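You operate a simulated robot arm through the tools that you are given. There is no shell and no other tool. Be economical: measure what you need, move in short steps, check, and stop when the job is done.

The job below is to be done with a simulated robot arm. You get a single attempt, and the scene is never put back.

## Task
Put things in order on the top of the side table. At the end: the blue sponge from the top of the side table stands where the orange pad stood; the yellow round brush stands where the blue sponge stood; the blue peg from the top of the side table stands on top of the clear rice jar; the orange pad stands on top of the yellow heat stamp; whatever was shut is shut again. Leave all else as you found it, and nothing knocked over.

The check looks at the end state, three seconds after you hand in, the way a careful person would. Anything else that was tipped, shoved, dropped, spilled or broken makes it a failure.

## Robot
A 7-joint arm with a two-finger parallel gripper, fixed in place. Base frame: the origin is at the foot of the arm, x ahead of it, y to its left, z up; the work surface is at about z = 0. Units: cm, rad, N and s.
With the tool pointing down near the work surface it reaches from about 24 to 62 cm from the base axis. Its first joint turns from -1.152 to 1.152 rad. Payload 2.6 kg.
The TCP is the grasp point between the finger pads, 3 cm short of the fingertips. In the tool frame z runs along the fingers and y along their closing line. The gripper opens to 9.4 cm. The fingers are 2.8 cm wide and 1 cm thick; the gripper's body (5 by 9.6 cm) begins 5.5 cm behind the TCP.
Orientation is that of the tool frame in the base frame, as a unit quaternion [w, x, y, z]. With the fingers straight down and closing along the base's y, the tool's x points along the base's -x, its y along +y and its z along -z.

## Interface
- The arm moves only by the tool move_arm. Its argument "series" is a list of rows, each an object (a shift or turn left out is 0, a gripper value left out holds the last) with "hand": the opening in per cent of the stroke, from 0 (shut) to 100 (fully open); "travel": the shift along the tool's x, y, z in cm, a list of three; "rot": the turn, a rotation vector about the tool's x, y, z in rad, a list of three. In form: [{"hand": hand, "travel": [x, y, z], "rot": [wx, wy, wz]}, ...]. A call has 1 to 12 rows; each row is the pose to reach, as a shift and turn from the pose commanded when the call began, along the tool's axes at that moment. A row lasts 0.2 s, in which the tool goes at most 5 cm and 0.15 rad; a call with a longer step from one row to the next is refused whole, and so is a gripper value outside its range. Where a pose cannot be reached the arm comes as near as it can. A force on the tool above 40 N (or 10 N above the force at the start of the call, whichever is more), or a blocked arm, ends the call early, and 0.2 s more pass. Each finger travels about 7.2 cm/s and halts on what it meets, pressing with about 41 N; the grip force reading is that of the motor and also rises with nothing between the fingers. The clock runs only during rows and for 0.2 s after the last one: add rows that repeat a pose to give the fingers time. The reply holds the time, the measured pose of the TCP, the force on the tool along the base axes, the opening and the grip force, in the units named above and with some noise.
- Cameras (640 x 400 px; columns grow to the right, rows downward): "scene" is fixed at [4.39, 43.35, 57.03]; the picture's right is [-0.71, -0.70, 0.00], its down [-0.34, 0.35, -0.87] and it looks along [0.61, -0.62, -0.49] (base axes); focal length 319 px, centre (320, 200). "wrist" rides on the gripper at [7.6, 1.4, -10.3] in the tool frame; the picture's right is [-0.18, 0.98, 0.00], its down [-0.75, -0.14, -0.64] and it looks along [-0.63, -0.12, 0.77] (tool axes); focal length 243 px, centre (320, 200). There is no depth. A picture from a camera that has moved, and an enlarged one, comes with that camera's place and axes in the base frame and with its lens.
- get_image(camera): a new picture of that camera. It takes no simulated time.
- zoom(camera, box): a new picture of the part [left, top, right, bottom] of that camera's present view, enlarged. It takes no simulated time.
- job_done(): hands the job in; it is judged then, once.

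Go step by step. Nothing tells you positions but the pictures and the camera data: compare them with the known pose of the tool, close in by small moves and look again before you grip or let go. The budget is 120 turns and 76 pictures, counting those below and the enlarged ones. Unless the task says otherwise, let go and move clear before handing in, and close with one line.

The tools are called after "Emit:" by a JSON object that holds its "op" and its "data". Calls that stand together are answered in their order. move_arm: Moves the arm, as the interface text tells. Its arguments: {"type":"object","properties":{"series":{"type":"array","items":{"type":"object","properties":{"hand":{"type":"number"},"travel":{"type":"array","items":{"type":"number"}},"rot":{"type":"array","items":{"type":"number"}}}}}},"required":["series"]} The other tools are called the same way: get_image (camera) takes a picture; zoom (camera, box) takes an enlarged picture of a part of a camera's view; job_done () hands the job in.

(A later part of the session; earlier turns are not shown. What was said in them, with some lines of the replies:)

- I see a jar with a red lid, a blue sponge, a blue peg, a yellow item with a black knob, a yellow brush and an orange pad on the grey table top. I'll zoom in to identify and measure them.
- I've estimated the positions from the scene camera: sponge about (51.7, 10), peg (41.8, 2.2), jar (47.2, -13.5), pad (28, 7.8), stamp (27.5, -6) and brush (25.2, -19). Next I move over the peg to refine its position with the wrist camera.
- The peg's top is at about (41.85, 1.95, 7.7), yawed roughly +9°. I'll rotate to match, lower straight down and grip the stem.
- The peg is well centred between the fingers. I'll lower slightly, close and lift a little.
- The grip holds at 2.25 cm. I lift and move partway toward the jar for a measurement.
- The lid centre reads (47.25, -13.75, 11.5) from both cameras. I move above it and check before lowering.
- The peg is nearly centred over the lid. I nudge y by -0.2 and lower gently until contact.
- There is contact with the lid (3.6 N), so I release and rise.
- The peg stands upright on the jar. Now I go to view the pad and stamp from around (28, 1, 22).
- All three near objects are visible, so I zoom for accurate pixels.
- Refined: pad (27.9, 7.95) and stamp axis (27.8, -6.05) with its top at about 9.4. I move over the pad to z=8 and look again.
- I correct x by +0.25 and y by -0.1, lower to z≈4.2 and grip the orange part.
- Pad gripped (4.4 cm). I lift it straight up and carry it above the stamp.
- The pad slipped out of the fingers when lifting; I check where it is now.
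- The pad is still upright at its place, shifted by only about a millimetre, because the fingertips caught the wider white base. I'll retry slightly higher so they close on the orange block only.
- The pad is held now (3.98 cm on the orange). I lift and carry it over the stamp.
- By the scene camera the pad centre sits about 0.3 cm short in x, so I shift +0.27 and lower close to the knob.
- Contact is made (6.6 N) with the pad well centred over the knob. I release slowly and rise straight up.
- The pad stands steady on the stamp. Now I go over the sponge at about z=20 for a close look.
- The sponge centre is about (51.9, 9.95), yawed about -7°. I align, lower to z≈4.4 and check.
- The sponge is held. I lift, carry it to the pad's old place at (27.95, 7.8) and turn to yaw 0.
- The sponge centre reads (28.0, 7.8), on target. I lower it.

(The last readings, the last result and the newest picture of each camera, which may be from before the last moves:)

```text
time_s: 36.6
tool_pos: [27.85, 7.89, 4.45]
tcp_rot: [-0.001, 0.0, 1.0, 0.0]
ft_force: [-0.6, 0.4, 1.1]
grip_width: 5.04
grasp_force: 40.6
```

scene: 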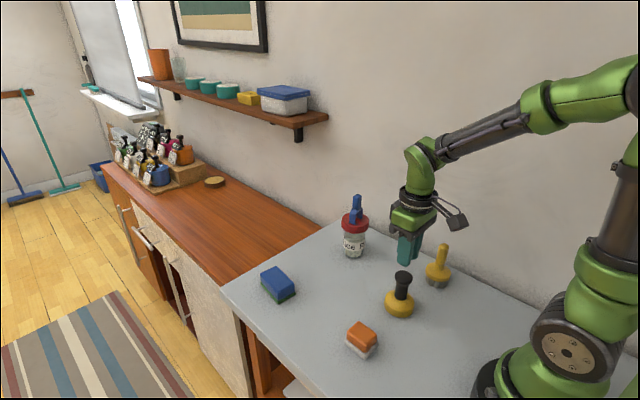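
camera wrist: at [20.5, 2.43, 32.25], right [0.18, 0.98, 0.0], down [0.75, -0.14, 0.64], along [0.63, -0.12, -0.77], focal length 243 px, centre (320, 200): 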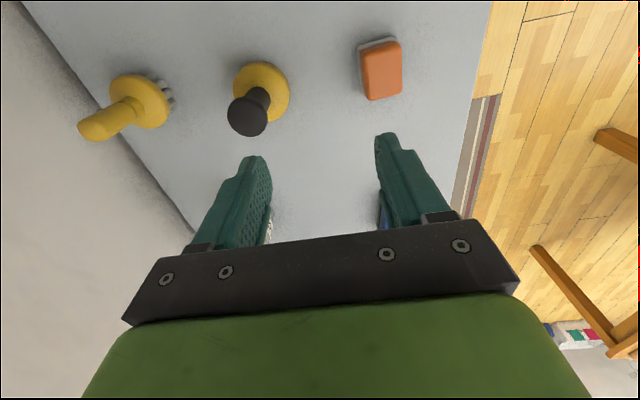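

Emit:
{"op": "move_arm", "data": {"series": [{"hand": 20, "travel": [0, 0, 0.08]}, {"hand": 58, "travel": [0, 0, 0.08]}, {"hand": 70, "travel": [0, 0, 0.08]}, {"hand": 75, "travel": [0, 0, 0.08]}, {"hand": 75, "travel": [0, 0, -2]}, {"hand": 75, "travel": [0, 0, -6]}, {"hand": 60, "travel": [0, 0, -11]}, {"hand": 50, "travel": [0, 0, -16]}, {"hand": 50, "travel": [0, 0, -18]}, {"hand": 50, "travel": [0, 0, -18]}]}}

Emit:
{"op": "get_image", "data": {"camera": "scene"}}

Emit:
{"op": "zoom", "data": {"camera": "scene", "box": [320, 270, 480, 370]}}

```text
time_s: 38.8
tool_pos: [27.93, 7.79, 22.47]
tcp_rot: [0.001, 0.001, 1.0, 0.0]
ft_force: [-0.2, -0.3, -0.1]
grip_width: 4.69
grasp_force: 0.2
```

```text
35 pictures are left
```

scene: 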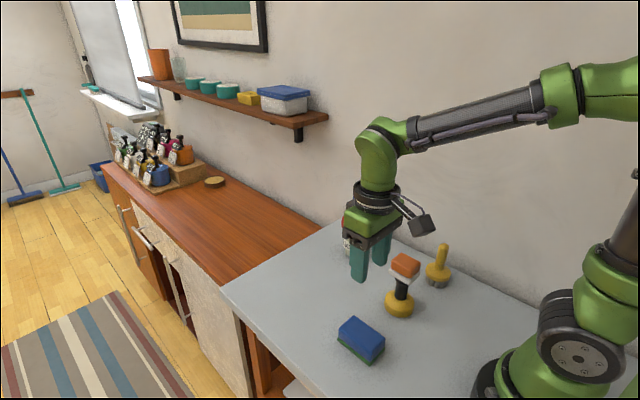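

```text
4.00 times, centred on (400, 320) of scene
camera zoom: at [4.39, 43.35, 57.03], right [-0.71, -0.7, 0.0], down [-0.34, 0.35, -0.87], along [0.61, -0.62, -0.49], focal length 1277 px, centre (0, -280)
```

zoom: 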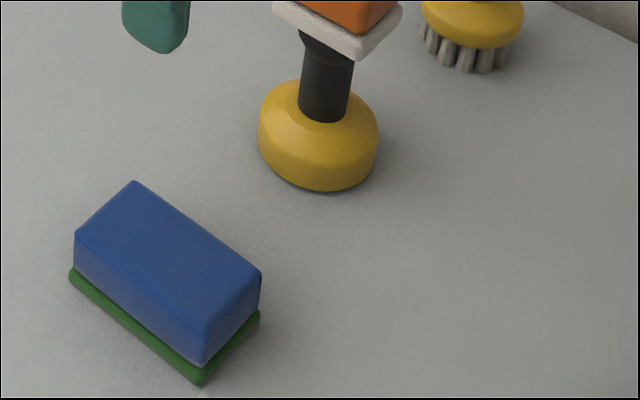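

The sponge sits well at the pad's old place. Now I travel high over to the brush and look.

Emit:
{"op": "move_arm", "data": {"series": [{"hand": 50, "travel": [0.4, -4.5, -2]}, {"hand": 50, "travel": [0.8, -9, -2]}, {"hand": 50, "travel": [1.2, -13.5, -2]}, {"hand": 50, "travel": [1.6, -18, -2]}, {"hand": 50, "travel": [2, -22.5, -2]}, {"hand": 50, "travel": [2.3, -27.2, -2]}, {"hand": 50, "travel": [2.3, -27.2, 0]}, {"hand": 50, "travel": [2.3, -27.2, 0]}]}}

Emit:
{"op": "get_image", "data": {"camera": "wrist"}}

Emit:
{"op": "zoom", "data": {"camera": "wrist", "box": [240, 30, 400, 130]}}

```text
time_s: 40.6
tool_pos: [25.81, -19.48, 22.45]
tcp_rot: [0.0, 0.0, 1.0, 0.0]
ft_force: [-0.4, -0.6, 0.4]
grip_width: 4.7
grasp_force: 0.1
```

```text
33 pictures are left
camera wrist: at [18.12, -18.16, 32.84], right [0.18, 0.98, 0.0], down [0.75, -0.14, 0.64], along [0.63, -0.12, -0.77], focal length 243 px, centre (320, 200)
```

wrist: 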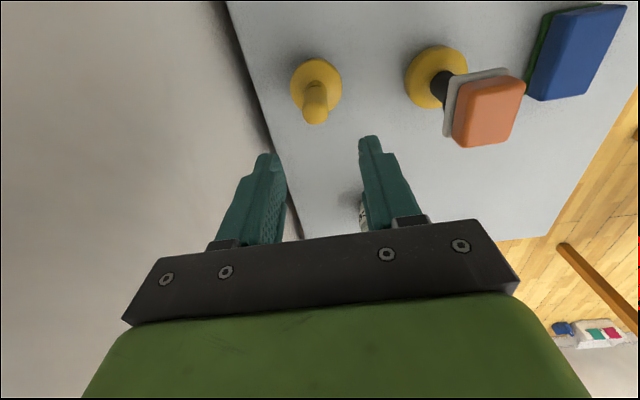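

```text
4.00 times, centred on (320, 80) of wrist
camera zoom: at [18.12, -18.16, 32.84], right [0.18, 0.98, 0.0], down [0.75, -0.14, 0.64], along [0.63, -0.12, -0.77], focal length 970 px, centre (320, 680)
```

zoom: 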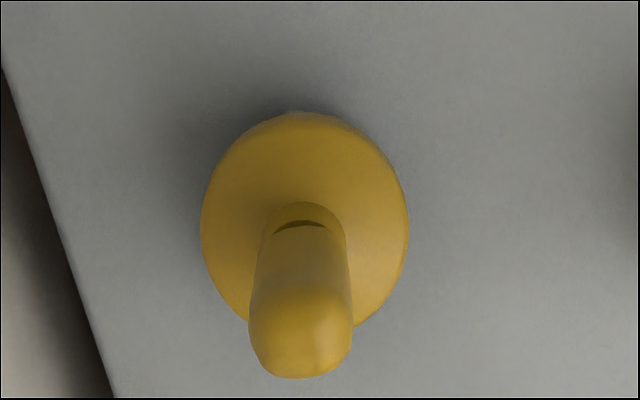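

The brush axis is about (25.5, -19.75). I lower to just above the handle top and check centring.

Emit:
{"op": "move_arm", "data": {"series": [{"hand": 55, "travel": [0.2, -0.2, 3]}, {"hand": 55, "travel": [0.2, -0.2, 6.5]}, {"hand": 55, "travel": [0.2, -0.2, 6.5]}]}}

Emit:
{"op": "zoom", "data": {"camera": "wrist", "box": [200, 40, 440, 190]}}

Emit:
{"op": "zoom", "data": {"camera": "scene", "box": [380, 200, 500, 300]}}

```text
time_s: 41.4
tool_pos: [25.56, -19.61, 16.02]
tcp_rot: [0.001, 0.0, 1.0, 0.0]
ft_force: [-0.3, -0.6, -0.1]
grip_width: 5.17
grasp_force: 0.0
```

```text
2.67 times, centred on (320, 115) of wrist
camera zoom: at [17.93, -18.31, 26.31], right [0.18, 0.98, 0.0], down [0.75, -0.14, 0.64], along [0.63, -0.12, -0.77], focal length 647 px, centre (320, 427)
```

zoom: 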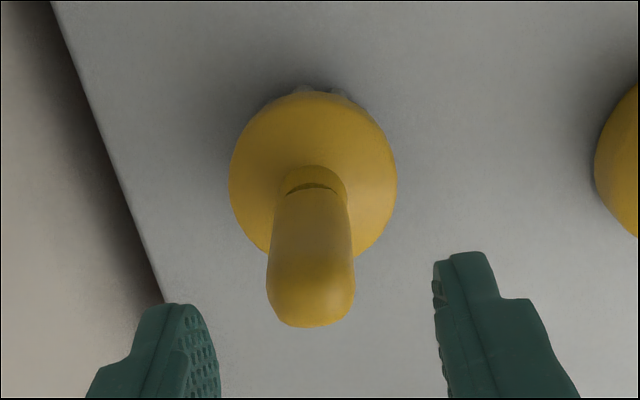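

```text
4.00 times, centred on (440, 250) of scene
camera zoom: at [4.39, 43.35, 57.03], right [-0.71, -0.7, 0.0], down [-0.34, 0.35, -0.87], along [0.61, -0.62, -0.49], focal length 1277 px, centre (-160, 0)
```

zoom: 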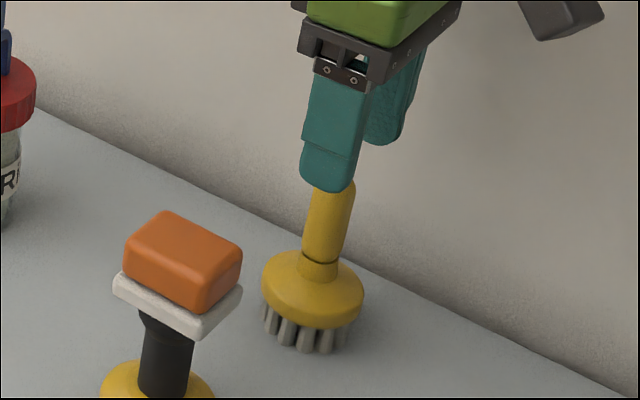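

I apply a small correction of (-0.2, -0.2) cm, then lower and grip the handle.

Emit:
{"op": "move_arm", "data": {"series": [{"hand": 55, "travel": [0.15, -0.18, 2]}, {"hand": 55, "travel": [0.15, -0.18, 4.5]}, {"hand": 55, "travel": [0.15, -0.18, 6.5]}, {"hand": 55, "travel": [0.15, -0.18, 6.7]}, {"hand": 40, "travel": [0.15, -0.18, 6.7]}, {"hand": 25, "travel": [0.15, -0.18, 6.7]}, {"hand": 10, "travel": [0.15, -0.18, 6.7]}, {"hand": 10, "travel": [0.15, -0.18, 6.7]}]}}

Emit:
{"op": "zoom", "data": {"camera": "scene", "box": [380, 200, 500, 300]}}

```text
time_s: 43.2
tool_pos: [25.21, -19.72, 9.11]
tcp_rot: [-0.001, 0.0, 1.0, 0.0]
ft_force: [0.6, 0.1, 0.3]
grip_width: 2.75
grasp_force: 40.7
```

```text
4.00 times, centred on (440, 250) of scene
camera zoom: at [4.39, 43.35, 57.03], right [-0.71, -0.7, 0.0], down [-0.34, 0.35, -0.87], along [0.61, -0.62, -0.49], focal length 1277 px, centre (-160, 0)
```

zoom: 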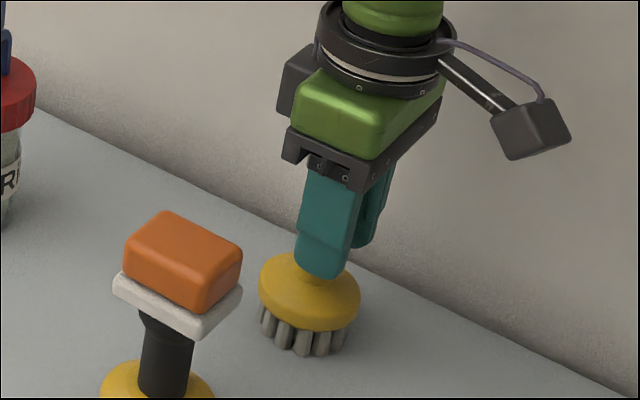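

The handle is gripped (2.75 cm). I lift high and carry the brush toward the sponge's old place.

Emit:
{"op": "move_arm", "data": {"series": [{"hand": 10, "travel": [0, 0, -2]}, {"hand": 10, "travel": [0, 0, -6]}, {"hand": 10, "travel": [0, 0, -10]}, {"hand": 10, "travel": [0, 0, -14]}, {"hand": 10, "travel": [0, 0, -17.5]}, {"hand": 10, "travel": [-2.94, 3.32, -17.5]}, {"hand": 10, "travel": [-5.88, 6.64, -17.5]}, {"hand": 10, "travel": [-8.82, 9.96, -17.5]}, {"hand": 10, "travel": [-11.76, 13.28, -17.5]}, {"hand": 10, "travel": [-14.7, 16.6, -17.5]}, {"hand": 10, "travel": [-17.64, 19.92, -17.5]}, {"hand": 10, "travel": [-20.6, 23.24, -17.5]}]}}

Emit:
{"op": "move_arm", "data": {"series": [{"hand": 10, "travel": [-2.9, 3.3, 0]}, {"hand": 10, "travel": [-5.87, 6.65, 1]}, {"hand": 10, "travel": [-5.87, 6.65, 5.5]}, {"hand": 10, "travel": [-5.87, 6.65, 10]}, {"hand": 10, "travel": [-5.87, 6.65, 13.5]}, {"hand": 10, "travel": [-5.87, 6.65, 15]}, {"hand": 10, "travel": [-5.87, 6.65, 15]}]}}

Emit:
{"op": "get_image", "data": {"camera": "scene"}}

Emit:
{"op": "zoom", "data": {"camera": "scene", "box": [220, 210, 340, 310]}}

```text
time_s: 45.8
tool_pos: [46.02, 3.6, 26.81]
tcp_rot: [0.0, 0.0, 1.0, 0.0]
ft_force: [-0.3, 0.7, -0.9]
grip_width: 2.72
grasp_force: 40.5
```

```text
time_s: 47.4
tool_pos: [51.68, 10.14, 11.82]
tcp_rot: [0.0, 0.0, 1.0, 0.0]
ft_force: [0.9, -0.1, -0.7]
grip_width: 2.72
grasp_force: 40.9
```

```text
28 pictures are left
```

scene: 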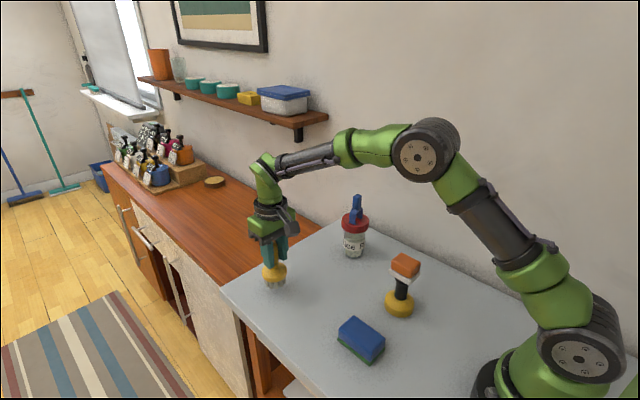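

```text
4.00 times, centred on (280, 260) of scene
camera zoom: at [4.39, 43.35, 57.03], right [-0.71, -0.7, 0.0], down [-0.34, 0.35, -0.87], along [0.61, -0.62, -0.49], focal length 1277 px, centre (480, -40)
```

zoom: 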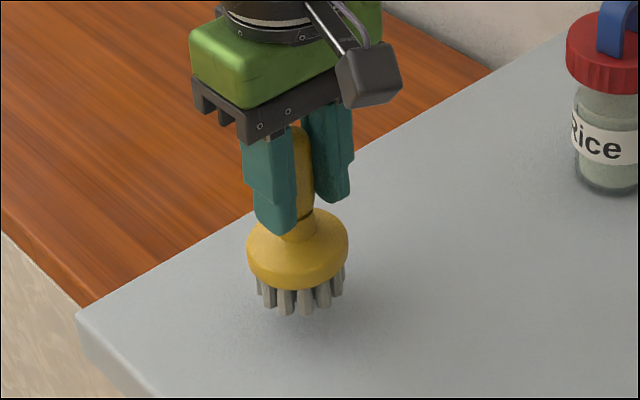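

The brush is over the sponge's old place. I lower it to contact.

Emit:
{"op": "move_arm", "data": {"series": [{"hand": 10, "travel": [0, 0, 1.2]}, {"hand": 10, "travel": [0, 0, 2.1]}, {"hand": 10, "travel": [0, 0, 2.3]}, {"hand": 10, "travel": [0, 0, 2.3]}]}}

Emit:
{"op": "move_arm", "data": {"series": [{"hand": 10, "travel": [0, 0, 0.1]}, {"hand": 10, "travel": [0, 0, 0.18]}, {"hand": 10, "travel": [0, 0, 0.18]}]}}

```text
time_s: 48.4
tool_pos: [51.64, 10.11, 9.43]
tcp_rot: [0.0, 0.0, 1.0, 0.0]
ft_force: [0.0, -0.3, -0.4]
grip_width: 2.72
grasp_force: 41.1
```

```text
time_s: 49.2
tool_pos: [51.68, 10.12, 9.26]
tcp_rot: [0.0, 0.0, 1.0, 0.001]
ft_force: [-0.4, -0.3, -0.3]
grip_width: 2.72
grasp_force: 41.1
```

Emit:
{"op": "move_arm", "data": {"series": [{"hand": 10, "travel": [0, 0, 0.08]}, {"hand": 10, "travel": [0, 0, 0.12]}, {"hand": 10, "travel": [0, 0, 0.12]}]}}

Emit:
{"op": "zoom", "data": {"camera": "scene", "box": [255, 250, 335, 300]}}

```text
time_s: 50.0
tool_pos: [51.77, 10.23, 9.15]
tcp_rot: [0.0, 0.0, 1.0, 0.0]
ft_force: [0.6, 0.5, -1.4]
grip_width: 2.73
grasp_force: 41.7
```

```text
8.00 times, centred on (295, 275) of scene
camera zoom: at [4.39, 43.35, 57.03], right [-0.71, -0.7, 0.0], down [-0.34, 0.35, -0.87], along [0.61, -0.62, -0.49], focal length 2553 px, centre (520, -400)
```

zoom: 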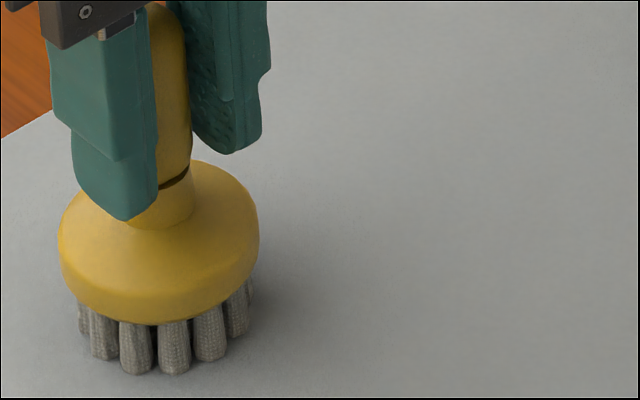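

Very close to the surface; I creep down a bit more until the force shows contact.

Emit:
{"op": "move_arm", "data": {"series": [{"hand": 10, "travel": [0, 0, 0.08]}, {"hand": 10, "travel": [0, 0, 0.12]}, {"hand": 10, "travel": [0, 0, 0.12]}]}}

Emit:
{"op": "move_arm", "data": {"series": [{"hand": 10, "travel": [0, 0, 0.08]}, {"hand": 10, "travel": [0, 0, 0.1]}, {"hand": 10, "travel": [0, 0, 0.1]}]}}

```text
time_s: 50.8
tool_pos: [51.7, 10.16, 9.25]
tcp_rot: [0.001, 0.0, 1.0, 0.001]
ft_force: [-3.7, 0.4, 10.8]
grip_width: 2.75
grasp_force: 41.2
```

```text
time_s: 51.6
tool_pos: [51.7, 10.18, 9.03]
tcp_rot: [0.002, 0.0, 1.0, 0.0]
ft_force: [-7.7, -1.7, 26.2]
grip_width: 2.75
grasp_force: 40.7
```

Firm contact, so I back off 0.18 cm, release and rise.

Emit:
{"op": "move_arm", "data": {"series": [{"hand": 10, "travel": [0, 0, -0.15]}, {"hand": 10, "travel": [0, 0, -0.18]}, {"hand": 35, "travel": [0, 0, -0.18]}, {"hand": 48, "travel": [0, 0, -0.18]}, {"hand": 55, "travel": [0, 0, -0.18]}, {"hand": 55, "travel": [0, 0, -2]}, {"hand": 55, "travel": [0, 0, -6]}, {"hand": 55, "travel": [0, 0, -11]}, {"hand": 55, "travel": [0, 0, -16]}, {"hand": 55, "travel": [0, 0, -20]}]}}

Emit:
{"op": "get_image", "data": {"camera": "scene"}}

Emit:
{"op": "zoom", "data": {"camera": "scene", "box": [220, 210, 340, 310]}}

Emit:
{"op": "zoom", "data": {"camera": "scene", "box": [320, 180, 480, 370]}}

```text
time_s: 53.8
tool_pos: [51.87, 10.05, 28.78]
tcp_rot: [0.0, -0.001, 1.0, 0.0]
ft_force: [-0.3, -0.3, 0.1]
grip_width: 5.15
grasp_force: 0.1
```

```text
25 pictures are left
```

scene: 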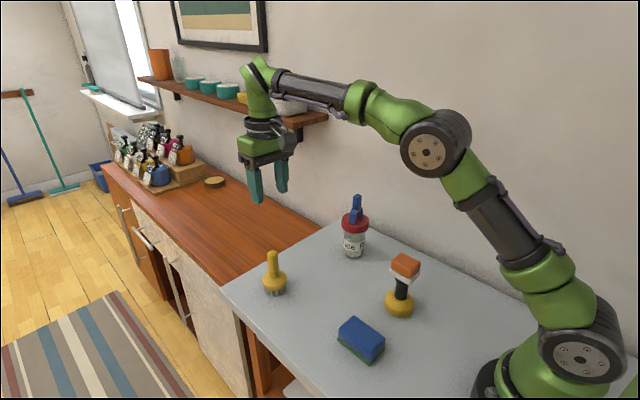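

```text
4.00 times, centred on (280, 260) of scene
camera zoom: at [4.39, 43.35, 57.03], right [-0.71, -0.7, 0.0], down [-0.34, 0.35, -0.87], along [0.61, -0.62, -0.49], focal length 1277 px, centre (480, -40)
```

zoom: 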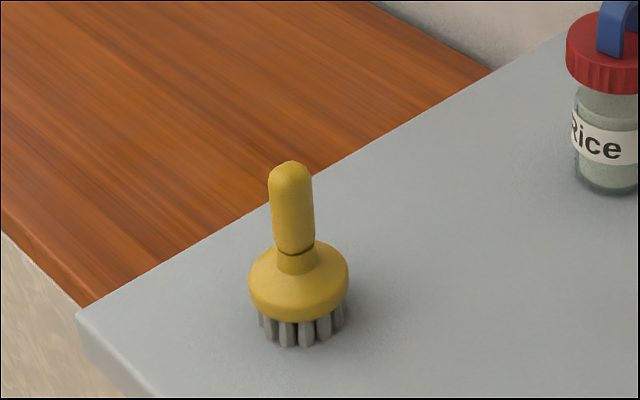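

```text
2.11 times, centred on (400, 275) of scene
camera zoom: at [4.39, 43.35, 57.03], right [-0.71, -0.7, 0.0], down [-0.34, 0.35, -0.87], along [0.61, -0.62, -0.49], focal length 672 px, centre (152, 42)
```

zoom: 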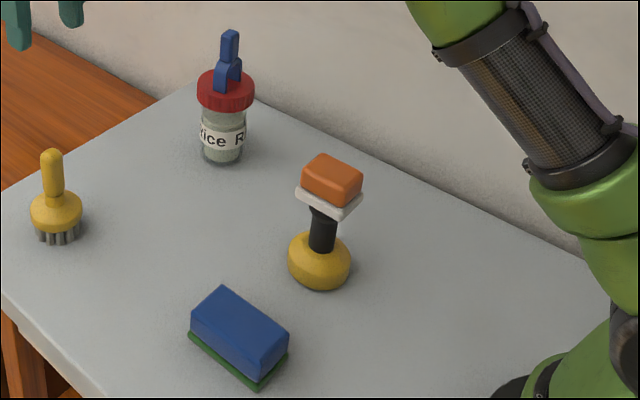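

Everything stands where it should, upright and steady, and the arm is clear, so I hand in.

Emit:
{"op": "job_done", "data": {}}

```text
The job is handed in.
```

I handed the job in with all four items in place and upright: the peg is on the rice jar, the pad on the heat stamp, the sponge at the pad's old spot and the brush at the sponge's old spot. Nothing was knocked over, nothing shut was opened, and the pad's one slip on the first lift left it upright about a millimetre off before I re-gripped it.
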